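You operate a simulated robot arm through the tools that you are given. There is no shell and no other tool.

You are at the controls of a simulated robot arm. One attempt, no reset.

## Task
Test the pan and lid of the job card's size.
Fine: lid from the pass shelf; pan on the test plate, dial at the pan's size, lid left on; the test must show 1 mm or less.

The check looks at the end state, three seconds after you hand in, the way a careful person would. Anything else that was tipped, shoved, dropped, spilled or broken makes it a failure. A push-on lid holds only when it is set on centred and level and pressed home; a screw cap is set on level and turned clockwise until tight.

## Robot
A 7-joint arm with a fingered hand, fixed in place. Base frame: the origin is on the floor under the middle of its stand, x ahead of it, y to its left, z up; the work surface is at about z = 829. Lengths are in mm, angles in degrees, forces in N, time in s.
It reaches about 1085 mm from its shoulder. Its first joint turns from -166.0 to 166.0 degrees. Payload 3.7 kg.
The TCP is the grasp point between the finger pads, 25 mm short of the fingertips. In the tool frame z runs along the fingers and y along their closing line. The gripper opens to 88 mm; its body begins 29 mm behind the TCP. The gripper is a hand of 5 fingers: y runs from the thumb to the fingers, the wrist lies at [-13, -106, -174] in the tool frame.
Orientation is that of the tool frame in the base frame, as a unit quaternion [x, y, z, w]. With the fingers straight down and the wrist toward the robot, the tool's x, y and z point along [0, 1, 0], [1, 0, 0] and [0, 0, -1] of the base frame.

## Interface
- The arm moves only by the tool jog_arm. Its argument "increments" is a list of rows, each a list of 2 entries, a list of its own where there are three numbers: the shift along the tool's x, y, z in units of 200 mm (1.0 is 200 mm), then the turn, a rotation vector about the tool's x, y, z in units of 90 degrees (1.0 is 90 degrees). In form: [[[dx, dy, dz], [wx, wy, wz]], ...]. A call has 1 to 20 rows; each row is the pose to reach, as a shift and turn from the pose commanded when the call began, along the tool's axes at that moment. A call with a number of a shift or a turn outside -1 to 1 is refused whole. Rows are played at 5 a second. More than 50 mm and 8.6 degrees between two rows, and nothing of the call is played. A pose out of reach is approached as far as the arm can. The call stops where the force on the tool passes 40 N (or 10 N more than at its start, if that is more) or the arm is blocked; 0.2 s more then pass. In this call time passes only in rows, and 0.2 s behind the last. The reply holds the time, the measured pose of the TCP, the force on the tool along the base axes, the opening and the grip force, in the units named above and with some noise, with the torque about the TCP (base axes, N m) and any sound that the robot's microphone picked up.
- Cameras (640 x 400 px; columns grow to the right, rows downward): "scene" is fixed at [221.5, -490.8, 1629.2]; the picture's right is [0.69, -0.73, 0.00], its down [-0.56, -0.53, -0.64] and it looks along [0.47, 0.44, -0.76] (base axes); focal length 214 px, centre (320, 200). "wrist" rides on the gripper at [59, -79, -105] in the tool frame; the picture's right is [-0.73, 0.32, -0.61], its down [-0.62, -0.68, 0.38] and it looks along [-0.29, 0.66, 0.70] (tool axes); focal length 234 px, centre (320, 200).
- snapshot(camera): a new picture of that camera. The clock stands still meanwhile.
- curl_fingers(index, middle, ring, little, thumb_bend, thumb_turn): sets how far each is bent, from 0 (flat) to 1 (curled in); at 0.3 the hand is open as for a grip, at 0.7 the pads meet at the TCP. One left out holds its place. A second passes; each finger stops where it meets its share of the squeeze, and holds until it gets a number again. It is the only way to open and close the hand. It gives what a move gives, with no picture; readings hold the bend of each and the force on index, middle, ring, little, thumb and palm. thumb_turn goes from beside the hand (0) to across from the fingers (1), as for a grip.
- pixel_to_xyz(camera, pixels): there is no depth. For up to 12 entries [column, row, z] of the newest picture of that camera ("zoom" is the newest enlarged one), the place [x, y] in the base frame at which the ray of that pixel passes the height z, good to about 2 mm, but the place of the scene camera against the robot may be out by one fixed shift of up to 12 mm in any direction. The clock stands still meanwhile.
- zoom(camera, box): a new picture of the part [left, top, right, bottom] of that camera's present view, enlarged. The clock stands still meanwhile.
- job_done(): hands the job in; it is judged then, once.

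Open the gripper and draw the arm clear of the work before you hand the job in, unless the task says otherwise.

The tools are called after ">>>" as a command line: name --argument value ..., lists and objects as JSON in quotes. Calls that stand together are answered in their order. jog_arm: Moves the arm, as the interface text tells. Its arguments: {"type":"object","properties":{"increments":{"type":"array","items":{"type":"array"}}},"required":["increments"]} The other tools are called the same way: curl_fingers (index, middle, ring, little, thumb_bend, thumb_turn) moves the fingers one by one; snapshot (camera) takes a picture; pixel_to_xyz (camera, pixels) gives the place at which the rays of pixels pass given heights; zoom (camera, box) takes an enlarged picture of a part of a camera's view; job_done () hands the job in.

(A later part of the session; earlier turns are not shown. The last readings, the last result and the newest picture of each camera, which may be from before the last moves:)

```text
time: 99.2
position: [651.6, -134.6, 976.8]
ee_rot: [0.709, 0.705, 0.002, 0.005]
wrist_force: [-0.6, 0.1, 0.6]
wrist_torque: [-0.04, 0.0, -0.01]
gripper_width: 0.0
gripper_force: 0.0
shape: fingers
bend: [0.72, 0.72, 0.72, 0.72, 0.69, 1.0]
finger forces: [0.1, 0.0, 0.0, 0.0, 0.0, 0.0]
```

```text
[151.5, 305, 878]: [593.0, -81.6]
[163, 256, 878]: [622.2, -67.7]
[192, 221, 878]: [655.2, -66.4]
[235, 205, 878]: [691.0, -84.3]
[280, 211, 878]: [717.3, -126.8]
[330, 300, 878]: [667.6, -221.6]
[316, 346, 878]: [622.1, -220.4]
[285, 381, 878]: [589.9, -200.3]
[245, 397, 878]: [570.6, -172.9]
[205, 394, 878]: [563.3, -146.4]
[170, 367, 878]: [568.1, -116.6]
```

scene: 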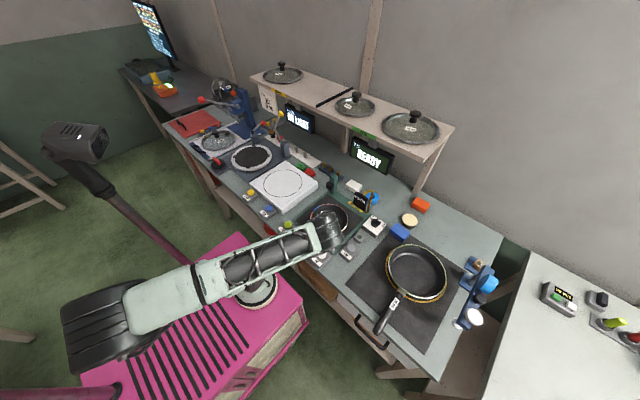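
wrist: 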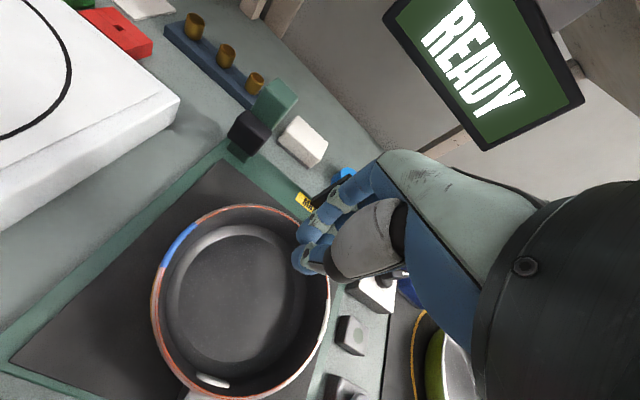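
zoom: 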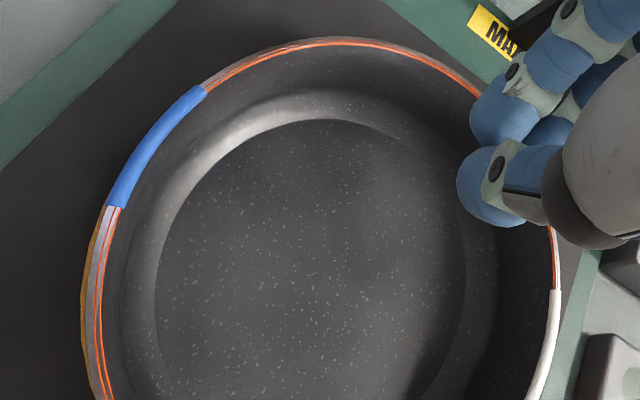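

Combining both cameras: pan centre is ≈(640,−147.5), needs about +8.5 in x and −3 in y. I lower the fist into the pan (tips ≈860, floor ≈841) and move +x toward the far wall.

>>> jog_arm --increments '[[[0, 0, 0.15], [0, 0, 0]], [[0, 0, 0.3], [0, 0, 0]], [[0, 0, 0.455], [0, 0, 0]], [[0, 0.1, 0.455], [0, 0, 0]], [[0, 0.18, 0.455], [0, 0, 0]]]'

>>> snapshot --camera "wrist"

>>> zoom --camera "scene" --box '[280, 180, 392, 250]'

```text
time: 100.4
position: [689.2, -134.7, 887.1]
ee_rot: [0.708, 0.706, 0.003, 0.005]
wrist_force: [-0.1, 0.0, -0.3]
wrist_torque: [-0.01, -0.01, 0.0]
gripper_width: 0.2
gripper_force: 0.1
shape: fingers
bend: [0.72, 0.72, 0.72, 0.72, 0.69, 1.0]
finger forces: [0.1, 0.0, 0.0, 0.1, 0.0, 0.1]
```

```text
taken
```

wrist: 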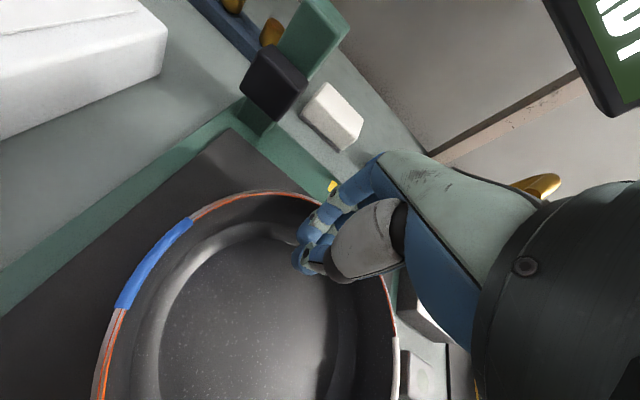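

```text
5.71 times, centred on (336, 215) of scene
```

zoom: 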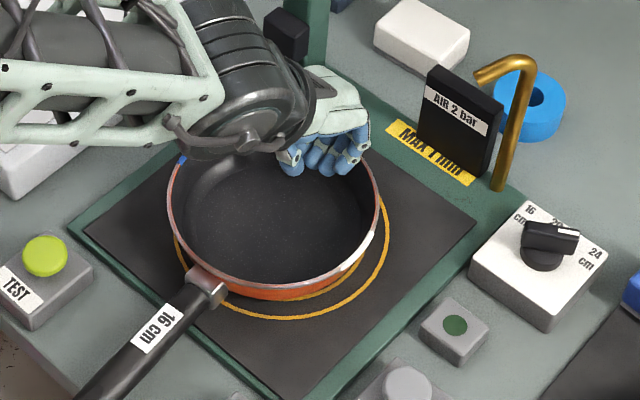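

Very clear now: ring shows below/right of the pan. I continue +x in small steps until the pan is centred.

>>> jog_arm --increments '[[[0, 0.03, 0], [0, 0, 0]], [[0, 0.06, 0], [0, 0, 0]]]'

>>> zoom --camera "scene" --box '[280, 180, 392, 250]'

>>> jog_arm --increments '[[[0, 0.02, 0], [0, 0, 0]], [[0, 0.035, 0], [0, 0, 0]]]'

>>> zoom --camera "scene" --box '[280, 180, 392, 250]'

```text
time: 101.0
position: [700.4, -135.1, 887.5]
ee_rot: [0.708, 0.706, 0.002, 0.006]
wrist_force: [-1.9, -0.3, 1.2]
wrist_torque: [-0.01, -0.01, -0.03]
gripper_width: 0.0
gripper_force: 0.7
shape: fingers
bend: [0.72, 0.72, 0.72, 0.72, 0.69, 1.0]
finger forces: [0.0, 2.1, 0.0, 0.1, 0.0, 0.1]
```

```text
5.71 times, centred on (336, 215) of scene
```

zoom: 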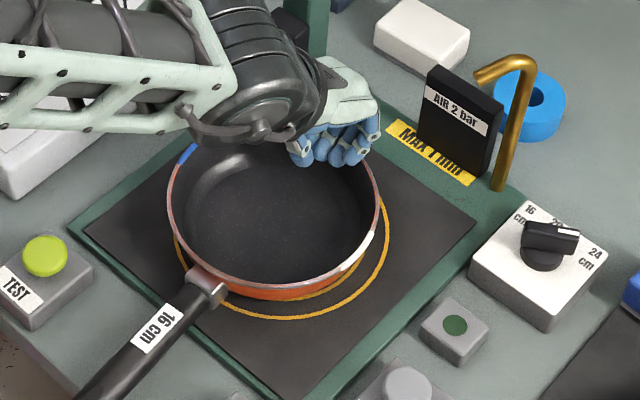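

```text
time: 101.6
position: [706.5, -135.4, 887.6]
ee_rot: [0.709, 0.705, 0.003, 0.005]
wrist_force: [-3.0, -0.4, 2.2]
wrist_torque: [-0.02, 0.0, -0.02]
gripper_width: 0.2
gripper_force: 1.5
shape: fingers
bend: [0.72, 0.73, 0.72, 0.72, 0.69, 1.0]
finger forces: [0.1, 3.5, 0.1, 0.0, 0.1, 0.0]
```

```text
5.71 times, centred on (336, 215) of scene
```

zoom: 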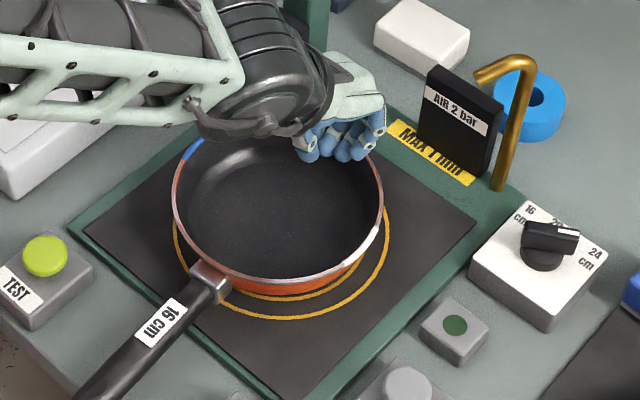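

Moved ~5 mm (rim now centred on column 278; target ≈283). I push ~5 mm more.

>>> jog_arm --increments '[[[0, 0.013, 0], [0, 0, 0]], [[-0.004, 0.026, 0], [0, 0, 0]]]'

>>> zoom --camera "scene" --box '[280, 180, 392, 250]'

```text
time: 102.2
position: [712.8, -136.2, 887.5]
ee_rot: [0.708, 0.706, 0.003, 0.006]
wrist_force: [-2.8, 0.2, 2.5]
wrist_torque: [-0.02, 0.0, -0.03]
gripper_width: 0.0
gripper_force: 1.5
shape: fingers
bend: [0.72, 0.73, 0.72, 0.72, 0.69, 1.0]
finger forces: [0.0, 4.1, 0.1, 0.1, 0.1, 0.0]
```

```text
5.71 times, centred on (336, 215) of scene
```

zoom: 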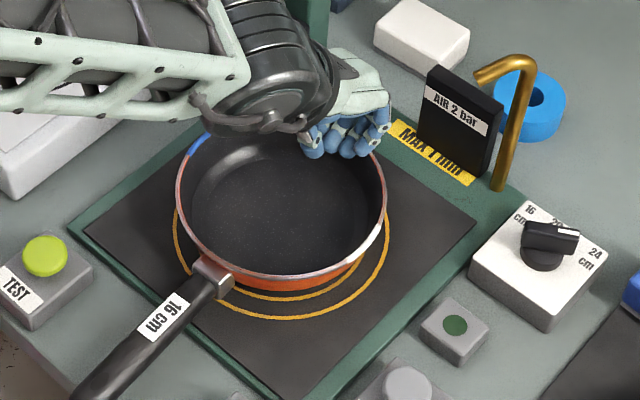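

The pan is now centred on the rings (base just inside the inner ring all round). I back the fist off and rise.

>>> jog_arm --increments '[[[0, -0.1, 0], [0, 0, 0]], [[0, -0.15, -0.1], [0, 0, 0]], [[0, -0.15, -0.3], [0, 0, 0]], [[0, -0.15, -0.5], [0, 0, 0]], [[0, -0.15, -0.7], [0, 0, 0]], [[0, -0.15, -0.9], [0, 0, 0]]]'

>>> snapshot --camera "wrist"

>>> snapshot --camera "scene"

```text
time: 103.6
position: [680.8, -136.1, 1067.1]
ee_rot: [0.708, 0.706, 0.002, 0.005]
wrist_force: [0.4, 0.3, -0.7]
wrist_torque: [0.01, 0.02, 0.01]
gripper_width: 0.0
gripper_force: 0.0
shape: fingers
bend: [0.72, 0.72, 0.72, 0.72, 0.69, 1.0]
finger forces: [0.0, 0.0, 0.1, 0.0, 0.0, 0.0]
```

```text
taken
```

wrist: 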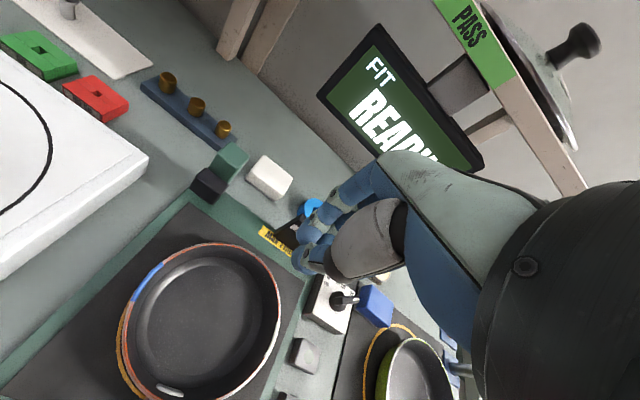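

```text
taken
```

scene: 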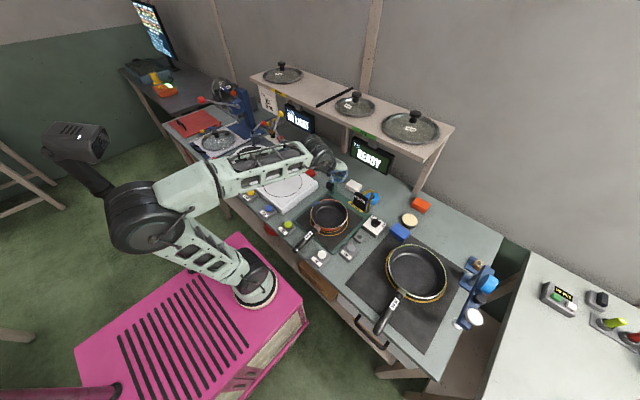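

The pan is in place. Next I locate the 16 cm lid: I rise to z≈1390 and move forward above the shelf for a top view.

>>> jog_arm --increments '[[[0, -0.2, -0.2], [0, 0, 0]], [[0, -0.3, -0.4], [0, 0, 0]], [[0, -0.3, -0.6], [0, 0, 0]], [[0, -0.3, -0.8], [0, 0, 0]], [[0, -0.3, -1.0], [0, 0, 0]]]'

>>> jog_arm --increments '[[[0.15, 0.1, -0.15], [0, 0, 0]], [[0.3, 0.2, -0.3], [0, 0, 0]], [[0.45, 0.35, -0.45], [0, 0, 0]], [[0.6, 0.5, -0.6], [0, 0, 0]], [[0.68, 0.7, -0.65], [0, 0, 0]]]'

>>> snapshot --camera "wrist"

>>> snapshot --camera "scene"

```text
refused: row 1 steps farther than a row can; nothing moved
```

```text
refused: row 3 steps farther than a row can; nothing moved
```

```text
taken
```

wrist: 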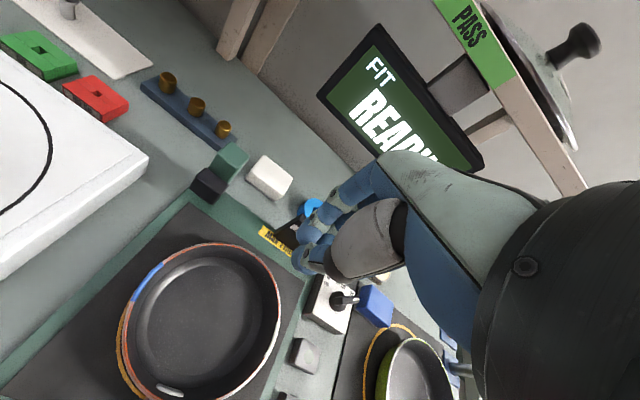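

```text
taken
```

scene: 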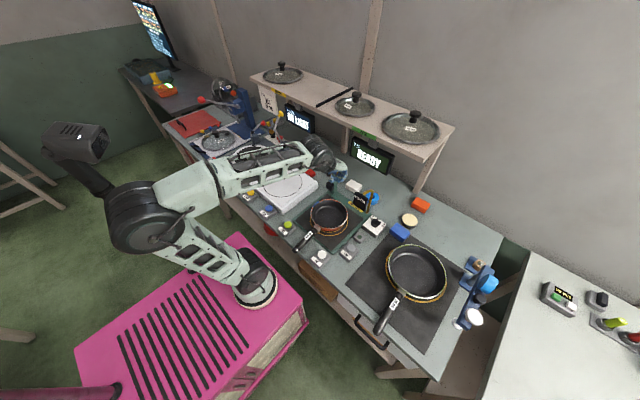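

Steps were too long and nothing moved. I repeat with shorter rows.

>>> jog_arm --increments '[[[0, -0.1, -0.2], [0, 0, 0]], [[0, -0.2, -0.4], [0, 0, 0]], [[0, -0.25, -0.6], [0, 0, 0]], [[0, -0.25, -0.8], [0, 0, 0]], [[0, -0.25, -1.0], [0, 0, 0]]]'

>>> jog_arm --increments '[[[0.12, 0.05, -0.12], [0, 0, 0]], [[0.24, 0.12, -0.24], [0, 0, 0]], [[0.36, 0.2, -0.36], [0, 0, 0]], [[0.48, 0.3, -0.48], [0, 0, 0]], [[0.58, 0.42, -0.6], [0, 0, 0]], [[0.66, 0.58, -0.65], [0, 0, 0]], [[0.68, 0.76, -0.65], [0, 0, 0]]]'

>>> snapshot --camera "wrist"

>>> snapshot --camera "scene"

```text
time: 104.8
position: [629.1, -134.6, 1267.9]
ee_rot: [0.708, 0.706, 0.003, 0.006]
wrist_force: [0.0, -0.1, 0.6]
wrist_torque: [-0.03, -0.02, 0.0]
gripper_width: 0.2
gripper_force: 0.0
shape: fingers
bend: [0.72, 0.72, 0.72, 0.72, 0.69, 1.0]
finger forces: [0.0, 0.0, 0.1, 0.0, 0.0, 0.0]
```

```text
time: 106.4
position: [778.2, 2.0, 1399.2]
ee_rot: [0.708, 0.706, 0.004, 0.006]
wrist_force: [-0.2, 0.1, 1.4]
wrist_torque: [-0.04, -0.02, 0.02]
gripper_width: 0.1
gripper_force: 0.1
shape: fingers
bend: [0.72, 0.72, 0.72, 0.72, 0.69, 1.0]
finger forces: [0.0, 0.0, 0.1, 0.1, 0.1, 0.0]
```

```text
taken
```

wrist: 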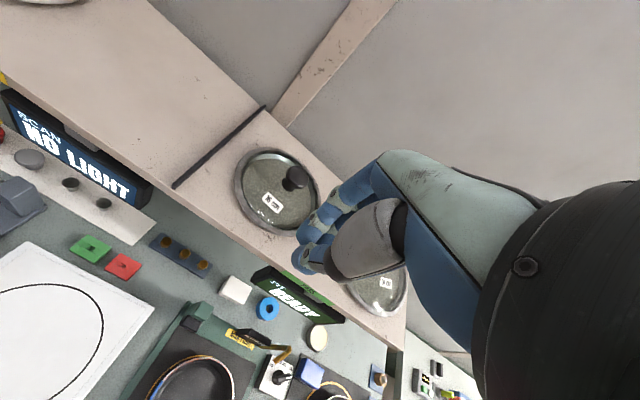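

```text
taken
```

scene: 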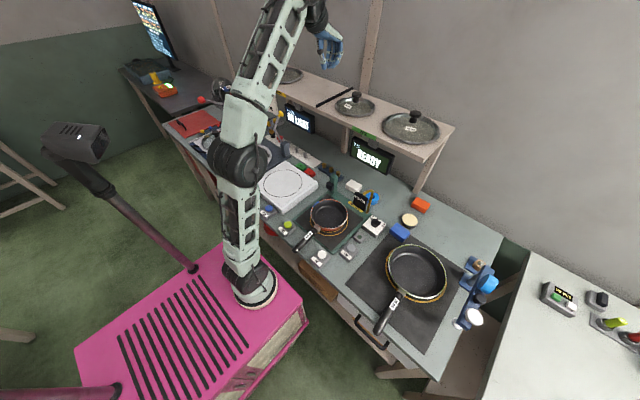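

The 16 cm lid is at (277,188) with knob at (295,178). I zoom in for precise pixels.

>>> zoom --camera "wrist" --box '[210, 130, 354, 220]'

>>> pixel_to_xyz --camera "wrist" --pixels '[[277, 189, 1200], [277, 189, 1220], [277, 189, 1240], [295, 177, 1220], [295, 177, 1240], [295, 177, 1260], [265, 107, 1210], [175, 187, 1210]]'

```text
4.44 times, centred on (282, 175) of wrist
```

zoom: 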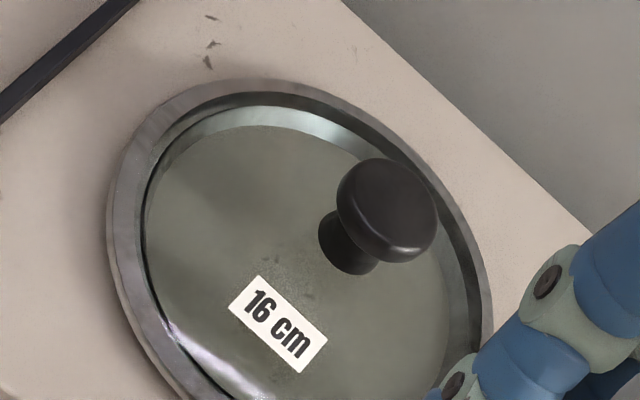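

```text
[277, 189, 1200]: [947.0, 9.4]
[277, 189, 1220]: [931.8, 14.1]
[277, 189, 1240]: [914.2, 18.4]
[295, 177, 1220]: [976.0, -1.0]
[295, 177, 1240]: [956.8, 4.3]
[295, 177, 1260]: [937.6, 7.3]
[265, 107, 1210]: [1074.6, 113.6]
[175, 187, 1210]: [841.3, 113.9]
```

I triangulate lid ≈(968,4) at z≈1183. I move closer, to (880,0,1330), for a sharper fix.

>>> jog_arm --increments '[[[0, 0.17, -0.0], [0, 0, 0]], [[-0.01, 0.34, 0.1], [0, 0, 0]], [[-0.01, 0.51, 0.25], [0, 0, 0]], [[-0.01, 0.51, 0.345], [0, 0, 0]]]'

>>> snapshot --camera "wrist"

>>> zoom --camera "wrist" --box '[190, 120, 350, 220]'

```text
time: 107.4
position: [883.3, -0.1, 1329.7]
ee_rot: [0.709, 0.705, 0.002, 0.005]
wrist_force: [-0.3, 0.0, -0.4]
wrist_torque: [-0.01, 0.02, 0.0]
gripper_width: 0.0
gripper_force: 0.1
shape: fingers
bend: [0.72, 0.72, 0.72, 0.72, 0.69, 1.0]
finger forces: [0.0, 0.0, 0.0, 0.1, 0.0, 0.0]
```

```text
taken
```

wrist: 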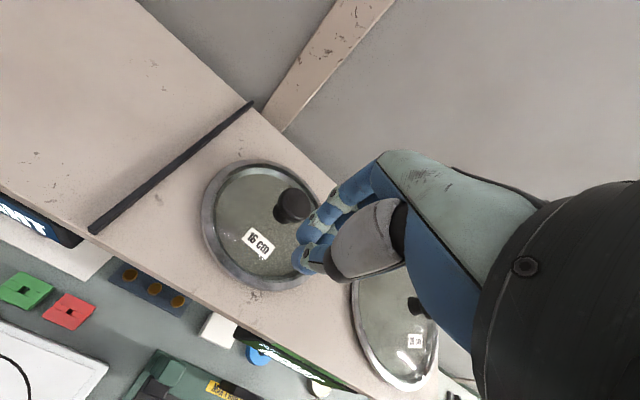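

```text
4.00 times, centred on (270, 170) of wrist
```

zoom: 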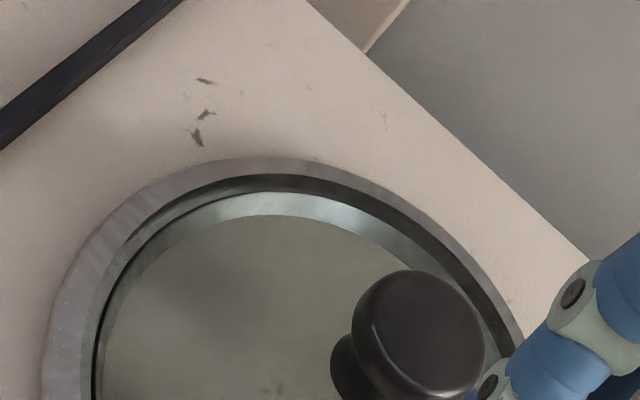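

I zoom on the whole lid to fit its rim and knob.

>>> zoom --camera "wrist" --box '[180, 150, 356, 300]'

>>> pixel_to_xyz --camera "wrist" --pixels '[[201.5, 218, 1185], [213, 185, 1185], [235, 165, 1185], [260, 159, 1185], [290, 166, 1185], [318, 190, 1185], [212, 254, 1185], [234, 281, 1185], [260, 291, 1185], [293, 288, 1185]]'

```text
2.67 times, centred on (268, 225) of wrist
```

zoom: 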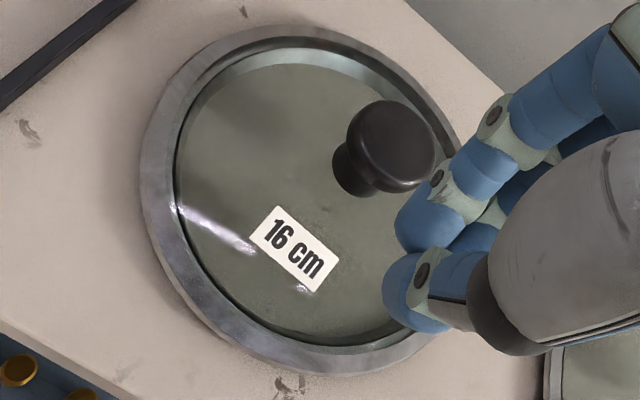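

```text
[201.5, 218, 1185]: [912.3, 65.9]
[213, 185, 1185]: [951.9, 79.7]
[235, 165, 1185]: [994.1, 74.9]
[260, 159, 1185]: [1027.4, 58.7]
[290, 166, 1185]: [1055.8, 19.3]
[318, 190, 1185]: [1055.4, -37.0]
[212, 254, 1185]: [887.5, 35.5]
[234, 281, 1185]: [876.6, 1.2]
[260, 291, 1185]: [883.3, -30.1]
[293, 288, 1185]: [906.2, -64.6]
```

Ray intersection puts the knob head at (960,1,1237), neck base z≈1199. I open the hand and move above the knob.

>>> curl_fingers --index 0.36 --middle 0.36 --ring 0.3 --little 0.3 --thumb_bend 0.36 --thumb_turn 1.0

>>> jog_arm --increments '[[[0.003, 0.13, 0.0], [0, 0, 0]], [[0.003, 0.26, 0.05], [0, 0, 0]], [[0.003, 0.3875, 0.15], [0, 0, 0]]]'

>>> snapshot --camera "wrist"

>>> zoom --camera "scene" --box '[300, 60, 412, 130]'

```text
time: 108.4
position: [882.4, -0.8, 1329.7]
ee_rot: [0.709, 0.705, 0.002, 0.004]
wrist_force: [0.0, -0.3, -0.1]
wrist_torque: [0.02, 0.04, -0.03]
gripper_width: 71.9
gripper_force: 0.1
shape: fingers
bend: [0.36, 0.36, 0.3, 0.3, 0.36, 0.98]
finger forces: [0.1, 0.1, 0.0, 0.0, 0.0, 0.0]
```

```text
time: 109.2
position: [959.3, -1.1, 1301.9]
ee_rot: [0.708, 0.706, 0.004, 0.006]
wrist_force: [-0.9, -0.4, 0.5]
wrist_torque: [-0.01, -0.04, 0.0]
gripper_width: 71.8
gripper_force: 0.1
shape: fingers
bend: [0.36, 0.36, 0.3, 0.3, 0.36, 0.98]
finger forces: [0.0, 0.0, 0.0, 0.0, 0.1, 0.0]
```

```text
taken
```

wrist: 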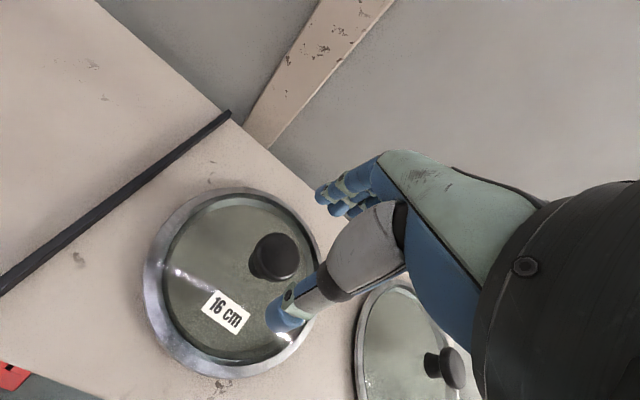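

```text
5.71 times, centred on (356, 95) of scene
```

zoom: 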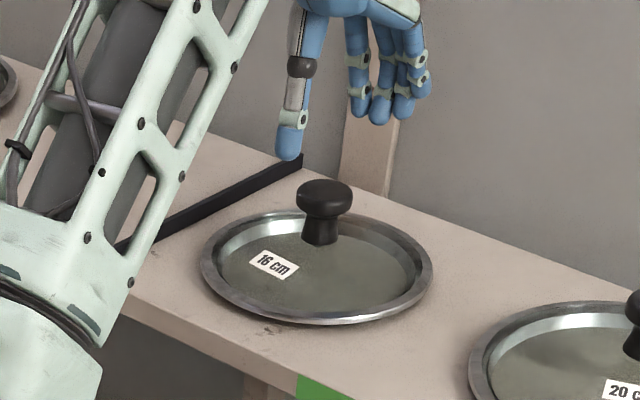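

The knob is centred under the hand (px (275,257) → (960.9,1.9)). I lower to z≈1233.

>>> jog_arm --increments '[[[0.01, 0.0, 0.15], [0, 0, 0]], [[0.01, 0.0, 0.27], [0, 0, 0]], [[0.01, 0.0, 0.345], [0, 0, 0]]]'

>>> snapshot --camera "wrist"

>>> zoom --camera "scene" --box '[300, 60, 412, 130]'

```text
time: 110.0
position: [989.4, 3.4, 1267.1]
ee_rot: [0.708, 0.706, 0.004, 0.005]
wrist_force: [-0.2, -0.2, 1.2]
wrist_torque: [0.03, -0.01, 0.0]
gripper_width: 72.2
gripper_force: 0.0
shape: fingers
bend: [0.36, 0.36, 0.3, 0.3, 0.36, 0.98]
finger forces: [0.0, 0.1, 0.0, 0.0, 0.2, 0.0]
out of reach, approached as far as the arm can: row 1, 2, 3
```

```text
taken
```

wrist: 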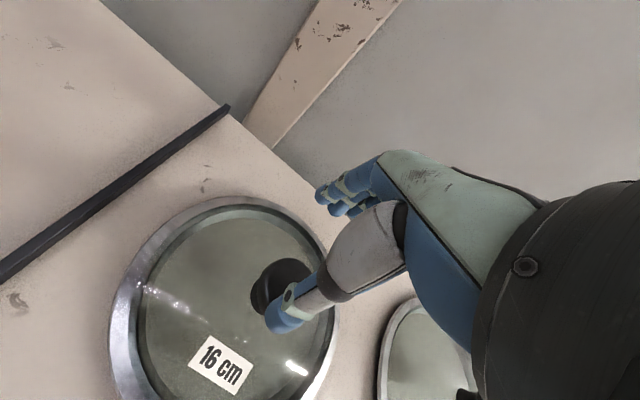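

```text
5.71 times, centred on (356, 95) of scene
```

zoom: 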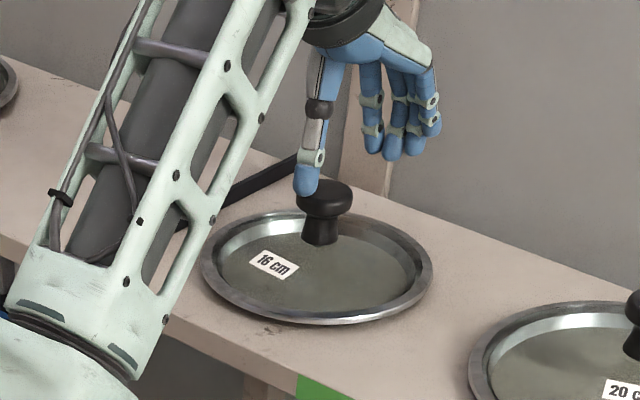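

The arm cannot get lower here in this posture (it drifted to (989,3,1267)). I go back up to test a different yaw/tilt for the reach.

>>> jog_arm --increments '[[[0, 0.0, -0.2], [0, 0, 0]], [[0, -0.15, -0.2], [0, 0, 0]]]'

>>> jog_arm --increments '[[[0, 0, 0], [0, 0, -0.09]], [[0, 0, 0], [0, 0, -0.18]], [[0, 0, 0], [0, 0, -0.27]], [[0, 0, 0], [0, 0, -0.36]], [[0, 0, 0], [0, 0, -0.45]]]'

>>> jog_arm --increments '[[[0, 0, 0.12], [0, 0, 0]], [[0, 0, 0.2], [0, 0, 0]]]'

```text
time: 110.6
position: [955.8, 2.8, 1301.7]
ee_rot: [0.709, 0.705, 0.004, 0.006]
wrist_force: [0.2, 0.7, -1.3]
wrist_torque: [-0.03, 0.03, 0.04]
gripper_width: 72.2
gripper_force: 0.1
shape: fingers
bend: [0.36, 0.36, 0.3, 0.3, 0.36, 0.98]
finger forces: [0.0, 0.0, 0.0, 0.0, 0.1, 0.0]
out of reach, approached as far as the arm can: row 1, 2
```

```text
time: 111.8
position: [937.9, 13.8, 1291.9]
ee_rot: [0.419, 0.908, 0.001, 0.005]
wrist_force: [0.1, -0.1, 0.6]
wrist_torque: [0.02, -0.02, 0.02]
gripper_width: 72.0
gripper_force: 0.0
shape: fingers
bend: [0.36, 0.36, 0.3, 0.3, 0.36, 0.98]
finger forces: [0.0, 0.0, 0.0, 0.0, 0.0, 0.0]
out of reach, approached as far as the arm can: row 3, 4, 5
```

```text
time: 112.4
position: [940.1, 13.4, 1249.9]
ee_rot: [0.42, 0.907, 0.001, 0.005]
wrist_force: [0.0, -0.1, 1.0]
wrist_torque: [0.0, -0.02, 0.02]
gripper_width: 71.9
gripper_force: 0.1
shape: fingers
bend: [0.36, 0.36, 0.3, 0.3, 0.36, 0.98]
finger forces: [0.0, 0.0, 0.0, 0.0, 0.0, 0.1]
```

With the hand yawed 40° the arm got down to z=1250 near the knob (knob now between thumb and fingers, off-centre). I try to centre on it and lower to ~1234.

>>> jog_arm --increments '[[[-0.056, 0.02, 0.0], [0, 0, 0]], [[-0.112, 0.04, 0.02], [0, 0, 0]], [[-0.112, 0.04, 0.08], [0, 0, 0]]]'

>>> snapshot --camera "wrist"

>>> zoom --camera "scene" --box '[300, 60, 412, 130]'

```text
time: 113.2
position: [959.3, 2.4, 1235.5]
ee_rot: [0.42, 0.907, 0.001, 0.006]
wrist_force: [0.1, -0.2, -0.5]
wrist_torque: [0.03, 0.01, 0.0]
gripper_width: 72.1
gripper_force: 0.0
shape: fingers
bend: [0.36, 0.36, 0.3, 0.3, 0.36, 0.98]
finger forces: [0.0, 0.1, 0.0, 0.0, 0.0, 0.0]
```

```text
taken
```

wrist: 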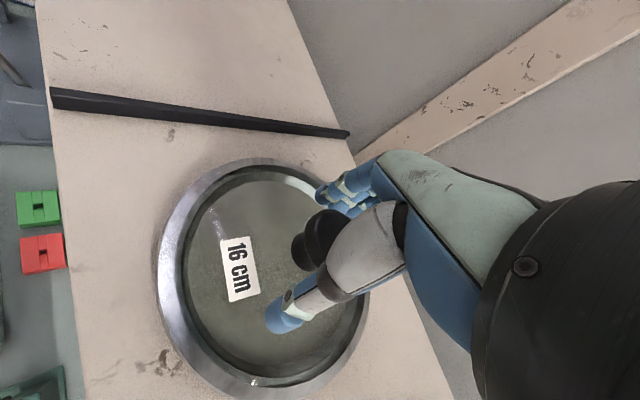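

```text
5.71 times, centred on (356, 95) of scene
```

zoom: 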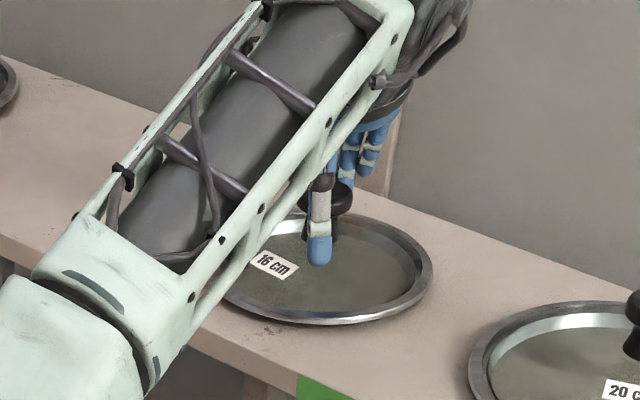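

The knob is now centred between thumb and fingers at z=1235. I lower 4 mm more and close thumb, index and middle gently.

>>> jog_arm --increments '[[[0, 0, 0.02], [0, 0, 0]]]'

>>> curl_fingers --index 0.52 --middle 0.52 --ring 0.4 --little 0.3 --thumb_bend 0.52

>>> curl_fingers --index 0.6 --middle 0.6 --thumb_bend 0.6

>>> snapshot --camera "wrist"

>>> zoom --camera "scene" --box '[300, 60, 412, 130]'

```text
time: 113.6
position: [960.4, 0.4, 1232.5]
ee_rot: [0.421, 0.907, 0.0, 0.006]
wrist_force: [-0.2, 0.0, 0.2]
wrist_torque: [0.03, 0.03, 0.03]
gripper_width: 72.3
gripper_force: 0.1
shape: fingers
bend: [0.36, 0.36, 0.3, 0.3, 0.36, 0.98]
finger forces: [0.1, 0.0, 0.0, 0.0, 0.1, 0.1]
```

```text
time: 114.6
position: [959.7, 0.2, 1232.7]
ee_rot: [0.42, 0.907, 0.001, 0.007]
wrist_force: [3.2, 2.3, 13.4]
wrist_torque: [0.27, -0.48, 0.07]
gripper_width: 37.8
gripper_force: 6.9
shape: fingers
bend: [0.52, 0.46, 0.4, 0.3, 0.52, 1.0]
finger forces: [0.3, 13.9, 0.0, 0.0, 0.3, 0.1]
```

```text
time: 115.6
position: [958.7, 2.3, 1233.5]
ee_rot: [0.421, 0.907, 0.002, 0.007]
wrist_force: [6.9, 5.1, 25.2]
wrist_torque: [0.62, -0.97, 0.08]
gripper_width: 27.2
gripper_force: 15.7
shape: fingers
bend: [0.56, 0.47, 0.4, 0.3, 0.57, 1.0]
finger forces: [6.3, 21.9, 0.0, 0.1, 2.4, 0.1]
```

```text
taken
```

wrist: 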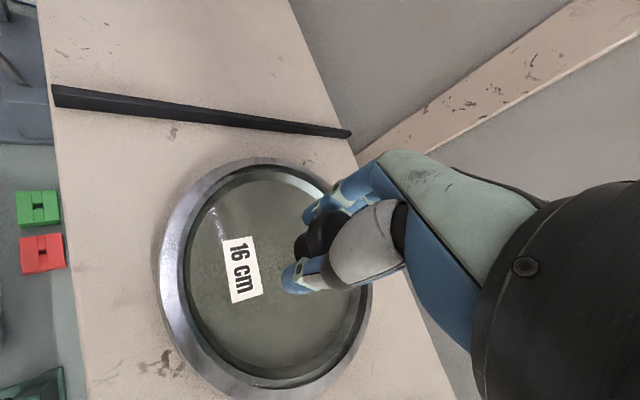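

```text
5.71 times, centred on (356, 95) of scene
```

zoom: 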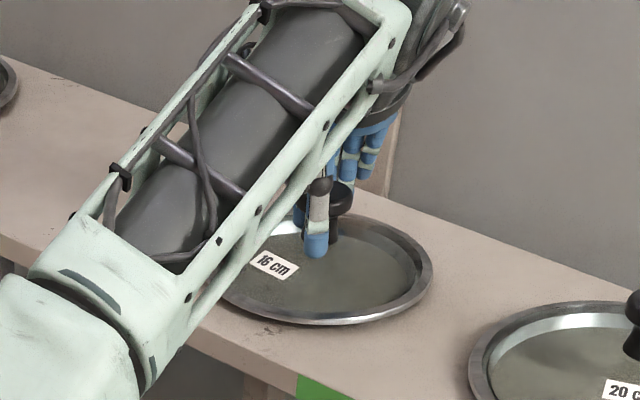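

The middle fingertip is pressing on the glass (22 N, wrist +25 N). I open, raise 9 mm and close again on the knob's head.

>>> curl_fingers --index 0.42 --middle 0.4 --ring 0.3 --little 0.3 --thumb_bend 0.42

>>> jog_arm --increments '[[[0, 0, -0.025], [0, 0, 0]], [[0, 0, -0.045], [0, 0, 0]]]'

>>> curl_fingers --index 0.55 --middle 0.55 --thumb_bend 0.55

```text
time: 116.6
position: [960.2, 0.3, 1230.8]
ee_rot: [0.42, 0.907, 0.001, 0.005]
wrist_force: [-0.8, -0.6, -0.1]
wrist_torque: [0.02, 0.02, -0.01]
gripper_width: 58.7
gripper_force: 0.3
shape: fingers
bend: [0.42, 0.4, 0.3, 0.3, 0.42, 0.99]
finger forces: [0.0, 0.3, 0.0, 0.1, 0.1, 0.0]
```

```text
time: 117.2
position: [960.5, 1.4, 1241.6]
ee_rot: [0.42, 0.907, -0.001, 0.006]
wrist_force: [0.1, 0.2, -0.7]
wrist_torque: [-0.01, 0.0, 0.02]
gripper_width: 58.7
gripper_force: 0.0
shape: fingers
bend: [0.42, 0.4, 0.3, 0.3, 0.42, 0.99]
finger forces: [0.0, 0.0, 0.1, 0.0, 0.1, 0.0]
```

```text
time: 118.2
position: [959.9, 1.2, 1240.7]
ee_rot: [0.42, 0.907, 0.0, 0.006]
wrist_force: [0.0, 0.2, 0.3]
wrist_torque: [0.04, -0.03, -0.04]
gripper_width: 31.5
gripper_force: 0.4
shape: fingers
bend: [0.55, 0.55, 0.3, 0.3, 0.54, 1.0]
finger forces: [0.0, 0.0, 0.0, 0.0, 0.3, 0.0]
```

No glass contact now. I close further, stepwise.

>>> curl_fingers --index 0.63 --middle 0.63 --thumb_bend 0.62

>>> curl_fingers --index 0.72 --middle 0.72 --thumb_bend 0.7

>>> snapshot --camera "wrist"

>>> zoom --camera "scene" --box '[300, 60, 412, 130]'

```text
time: 119.2
position: [960.1, 2.6, 1240.8]
ee_rot: [0.42, 0.908, 0.0, 0.006]
wrist_force: [0.7, -0.2, 1.1]
wrist_torque: [0.01, -0.08, 0.0]
gripper_width: 25.0
gripper_force: 4.8
shape: fingers
bend: [0.59, 0.61, 0.3, 0.3, 0.57, 1.0]
finger forces: [3.2, 1.6, 0.0, 0.0, 4.6, 0.0]
```

```text
time: 120.2
position: [960.1, 1.6, 1241.3]
ee_rot: [0.42, 0.907, 0.0, 0.006]
wrist_force: [-0.3, -0.3, 0.8]
wrist_torque: [0.03, -0.01, -0.01]
gripper_width: 19.7
gripper_force: 13.4
shape: fingers
bend: [0.71, 0.64, 0.3, 0.3, 0.58, 1.0]
finger forces: [8.4, 5.9, 0.0, 0.0, 13.4, 0.0]
```

```text
taken
```

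wrist: 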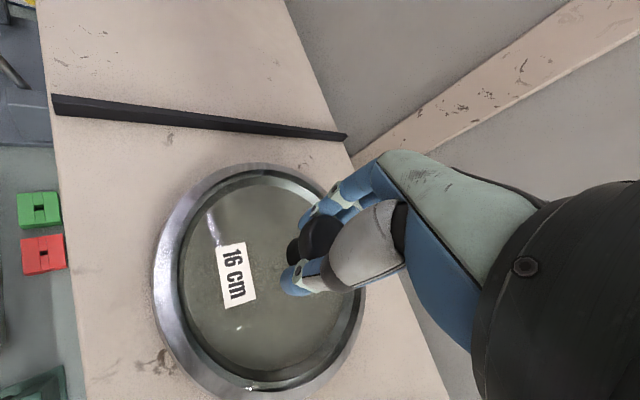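

```text
5.71 times, centred on (356, 95) of scene
```

zoom: 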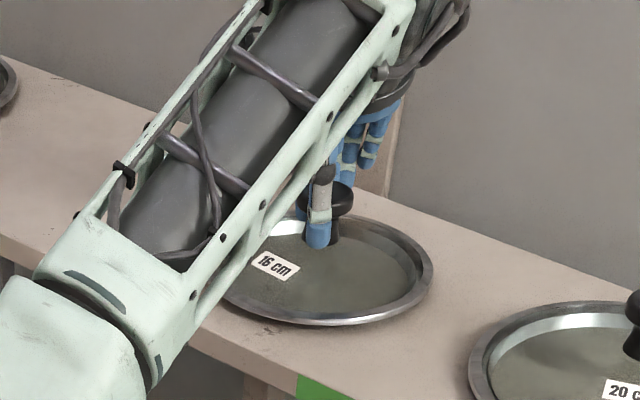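

The knob is gripped in balance (thumb 13 N vs index 8 + middle 6). I tighten more.

>>> curl_fingers --index 0.82 --middle 0.82 --thumb_bend 0.8

>>> snapshot --camera "wrist"

>>> zoom --camera "scene" --box '[300, 60, 412, 130]'

```text
time: 121.2
position: [961.1, 1.4, 1241.1]
ee_rot: [0.42, 0.907, 0.0, 0.006]
wrist_force: [0.5, 0.4, 0.0]
wrist_torque: [-0.02, -0.01, -0.03]
gripper_width: 17.8
gripper_force: 19.8
shape: fingers
bend: [0.76, 0.65, 0.3, 0.3, 0.57, 1.0]
finger forces: [10.8, 10.3, 0.0, 0.0, 18.3, 0.1]
```

```text
taken
```

wrist: 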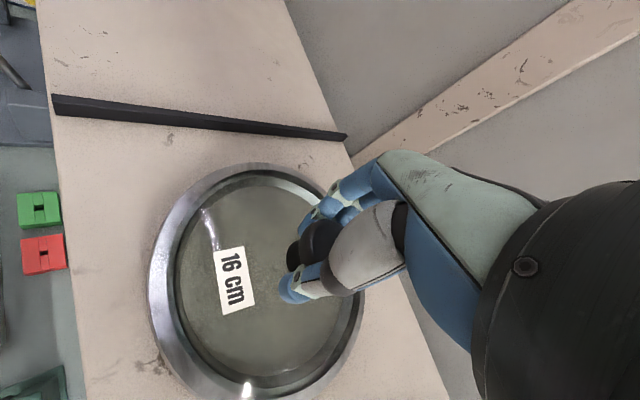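

```text
5.71 times, centred on (356, 95) of scene
```

zoom: 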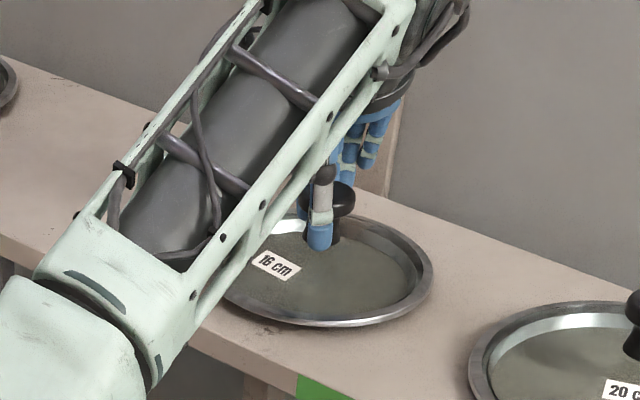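

Firm three-finger grip (thumb 18 N). I lift 15 mm as a test.

>>> jog_arm --increments '[[[0, 0, -0.025], [0, 0, 0]], [[0, 0, -0.05], [0, 0, 0]], [[0, 0, -0.075], [0, 0, 0]]]'

>>> snapshot --camera "wrist"

>>> zoom --camera "scene" --box '[300, 60, 412, 130]'

```text
time: 122.0
position: [960.5, 2.2, 1255.1]
ee_rot: [0.42, 0.908, -0.001, 0.006]
wrist_force: [-1.3, -0.6, -3.4]
wrist_torque: [0.04, 0.0, 0.02]
gripper_width: 17.7
gripper_force: 18.8
shape: fingers
bend: [0.76, 0.65, 0.3, 0.3, 0.57, 1.0]
finger forces: [10.3, 9.3, 0.1, 0.1, 17.8, 0.0]
```

```text
taken
```

wrist: 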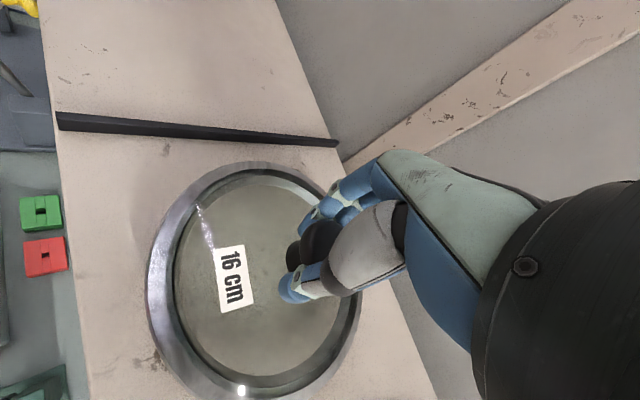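

```text
5.71 times, centred on (356, 95) of scene
```

zoom: 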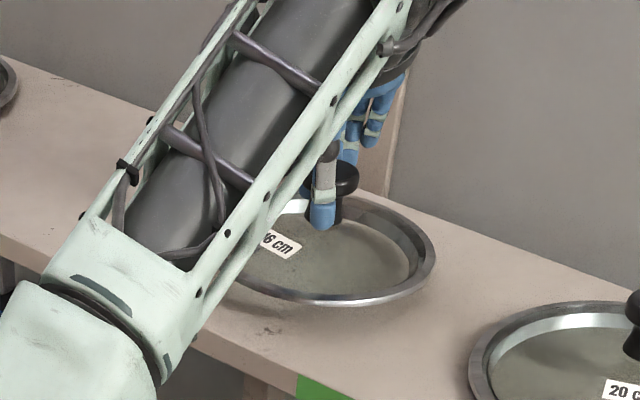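

The lid is lifted cleanly (≈3.4 N). I carry it back off the shelf at z≈1275, staying high until clear of the shelf and the display.

>>> jog_arm --increments '[[[0.02, -0.08, -0.05], [0, 0, 0]], [[0.058, -0.245, -0.1], [0, 0, 0]], [[0.097, -0.408, -0.1], [0, 0, 0]], [[0.136, -0.571, -0.1], [0, 0, 0]], [[0.175, -0.734, -0.1], [0, 0, 0]], [[0.195, -0.8156, -0.1], [0, 0, 0]]]'

>>> jog_arm --increments '[[[0.022, -0.177, 0], [0, 0, 0]], [[0.045, -0.353, 0], [0, 0, 0]], [[0.068, -0.53, 0], [0, 0, 0]], [[0.091, -0.707, 0], [0, 0, 0]]]'

>>> snapshot --camera "wrist"

>>> snapshot --camera "scene"

```text
time: 123.4
position: [809.4, -74.1, 1274.9]
ee_rot: [0.42, 0.908, 0.001, 0.005]
wrist_force: [0.1, 0.0, -3.5]
wrist_torque: [0.01, -0.03, -0.01]
gripper_width: 17.4
gripper_force: 18.0
shape: fingers
bend: [0.76, 0.65, 0.3, 0.3, 0.57, 1.0]
finger forces: [9.4, 9.0, 0.1, 0.1, 17.2, 0.0]
```

```text
time: 124.4
position: [688.9, -151.7, 1272.3]
ee_rot: [0.42, 0.908, 0.001, 0.005]
wrist_force: [0.0, 0.2, -3.2]
wrist_torque: [0.03, 0.05, 0.01]
gripper_width: 17.2
gripper_force: 18.5
shape: fingers
bend: [0.76, 0.65, 0.3, 0.3, 0.57, 1.0]
finger forces: [9.5, 8.7, 0.0, 0.1, 17.2, 0.0]
```

```text
taken
```

wrist: 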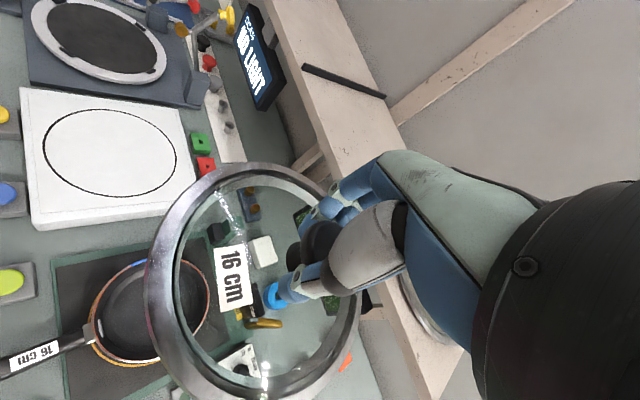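

```text
taken
```

scene: 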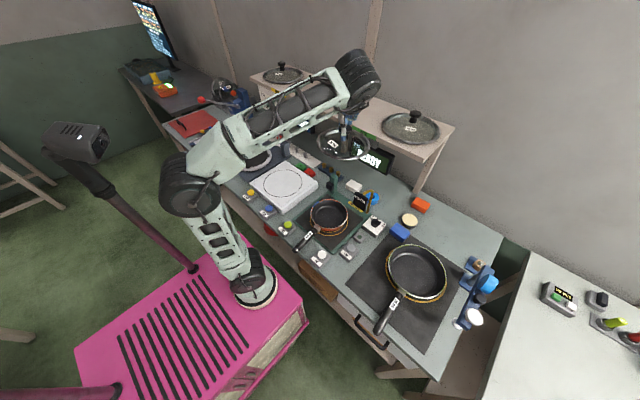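

I examine the held lid's rim in the wrist view to determine its tilt and centre relative to the hand.

>>> zoom --camera "wrist" --box '[120, 150, 376, 310]'

>>> zoom --camera "wrist" --box '[120, 240, 376, 400]'

>>> zoom --camera "scene" --box '[300, 100, 396, 160]'

```text
2.50 times, centred on (248, 230) of wrist
```

zoom: 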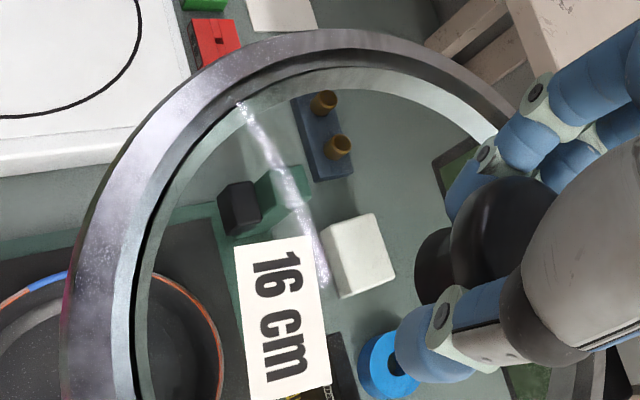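

```text
2.50 times, centred on (248, 320) of wrist
```

zoom: 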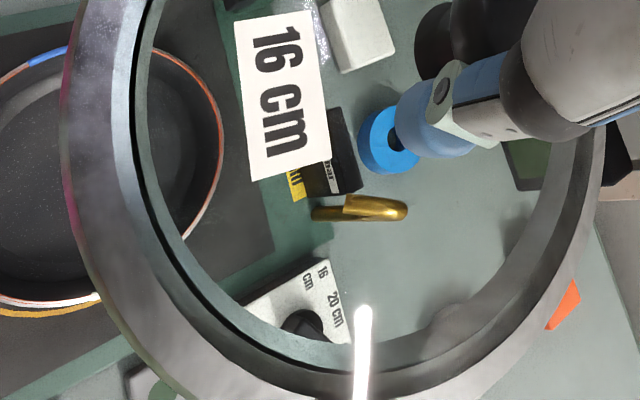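

```text
6.67 times, centred on (348, 130) of scene
```

zoom: 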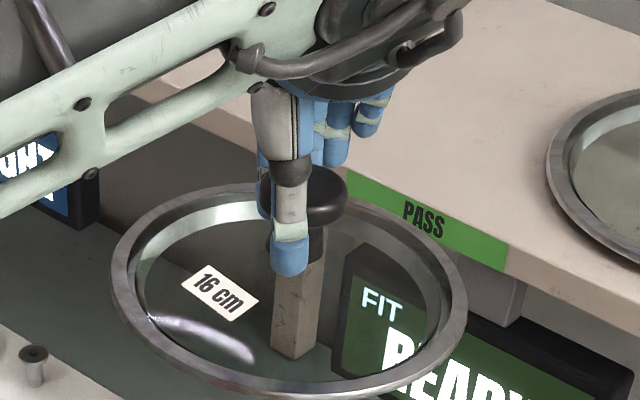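

The lid looks tilted a few degrees (its right side lower in the scene). I quantify with rim points from the wrist view, assuming the rim plane at z≈1226.

>>> pixel_to_xyz --camera "wrist" --pixels '[[144, 290, 1226], [164, 226, 1226], [200, 184, 1226], [240, 163.2, 1226], [272, 165.2, 1226], [300, 176, 1226], [326, 196, 1226], [154, 344, 1226], [180, 384, 1226], [360, 300, 1226], [354, 332, 1226], [336, 364, 1226]]'

```text
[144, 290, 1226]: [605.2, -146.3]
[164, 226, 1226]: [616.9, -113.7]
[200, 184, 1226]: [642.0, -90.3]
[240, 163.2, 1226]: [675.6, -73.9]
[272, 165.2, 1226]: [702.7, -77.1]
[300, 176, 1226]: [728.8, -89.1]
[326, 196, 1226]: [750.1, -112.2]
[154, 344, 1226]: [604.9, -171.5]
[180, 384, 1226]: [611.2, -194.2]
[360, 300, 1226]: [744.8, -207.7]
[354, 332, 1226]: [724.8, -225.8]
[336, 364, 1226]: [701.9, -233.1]
```

The lid droops ≈6° about the thumb–finger line (right side lower by ~18 mm). I rotate the hand −6.2° about tool y to level it, and re-check.

>>> jog_arm --increments '[[[0, 0, 0], [0.005, -0.035, 0]], [[0, 0, 0], [0.01, -0.069, 0]]]'

>>> zoom --camera "scene" --box '[300, 100, 396, 160]'

```text
time: 125.0
position: [690.1, -151.6, 1273.2]
ee_rot: [0.42, 0.906, -0.03, 0.052]
wrist_force: [-1.4, -0.2, -2.8]
wrist_torque: [0.03, 0.01, 0.01]
gripper_width: 17.5
gripper_force: 17.4
shape: fingers
bend: [0.76, 0.65, 0.3, 0.3, 0.57, 1.0]
finger forces: [9.5, 8.6, 0.1, 0.1, 17.1, 0.1]
```

```text
6.67 times, centred on (348, 130) of scene
```

zoom: 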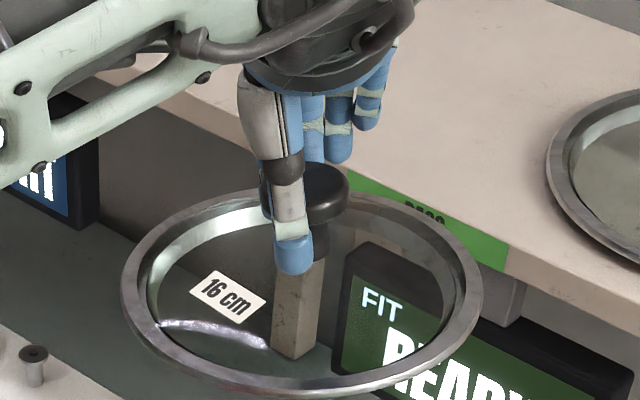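

The lid is level now (rim extremes at equal height, ratio 0.56 as expected). I re-measure its centre relative to the TCP from the wrist camera.

>>> snapshot --camera "wrist"

>>> zoom --camera "wrist" --box '[120, 150, 376, 310]'

>>> zoom --camera "wrist" --box '[120, 240, 376, 400]'

>>> pixel_to_xyz --camera "scene" --pixels '[[345.4, 143.6, 1213], [345.4, 143.6, 1219], [345.4, 143.6, 1226]]'

```text
taken
```

wrist: 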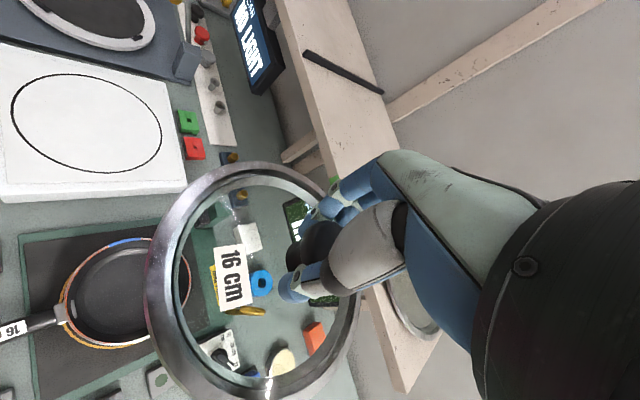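

```text
2.50 times, centred on (248, 230) of wrist
```

zoom: 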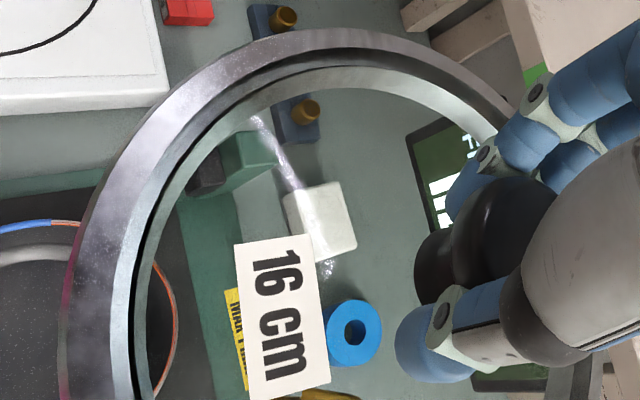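

```text
2.50 times, centred on (248, 320) of wrist
```

zoom: 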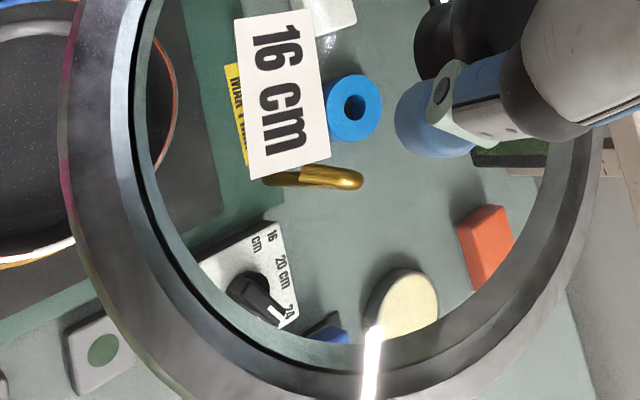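

```text
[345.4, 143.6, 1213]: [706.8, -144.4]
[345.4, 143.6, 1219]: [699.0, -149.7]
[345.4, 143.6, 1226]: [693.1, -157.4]
```

The lid hasn't moved in the hand. I convert the same rim pixels with the new hand pose at z≈1217.

>>> pixel_to_xyz --camera "wrist" --pixels '[[144, 290, 1217], [164, 226, 1217], [200, 184, 1217], [240, 163.2, 1217], [272, 165.2, 1217], [300, 176, 1217], [326, 196, 1217], [154, 344, 1217], [180, 384, 1217], [360, 300, 1217], [354, 332, 1217], [336, 364, 1217]]'

```text
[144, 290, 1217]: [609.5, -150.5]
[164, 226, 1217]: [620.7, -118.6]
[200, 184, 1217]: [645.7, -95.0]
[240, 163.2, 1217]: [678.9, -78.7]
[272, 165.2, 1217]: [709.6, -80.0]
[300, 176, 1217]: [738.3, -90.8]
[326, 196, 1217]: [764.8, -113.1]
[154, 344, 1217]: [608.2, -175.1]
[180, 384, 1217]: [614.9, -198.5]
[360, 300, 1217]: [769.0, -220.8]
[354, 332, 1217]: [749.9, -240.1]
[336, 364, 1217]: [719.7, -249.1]
```

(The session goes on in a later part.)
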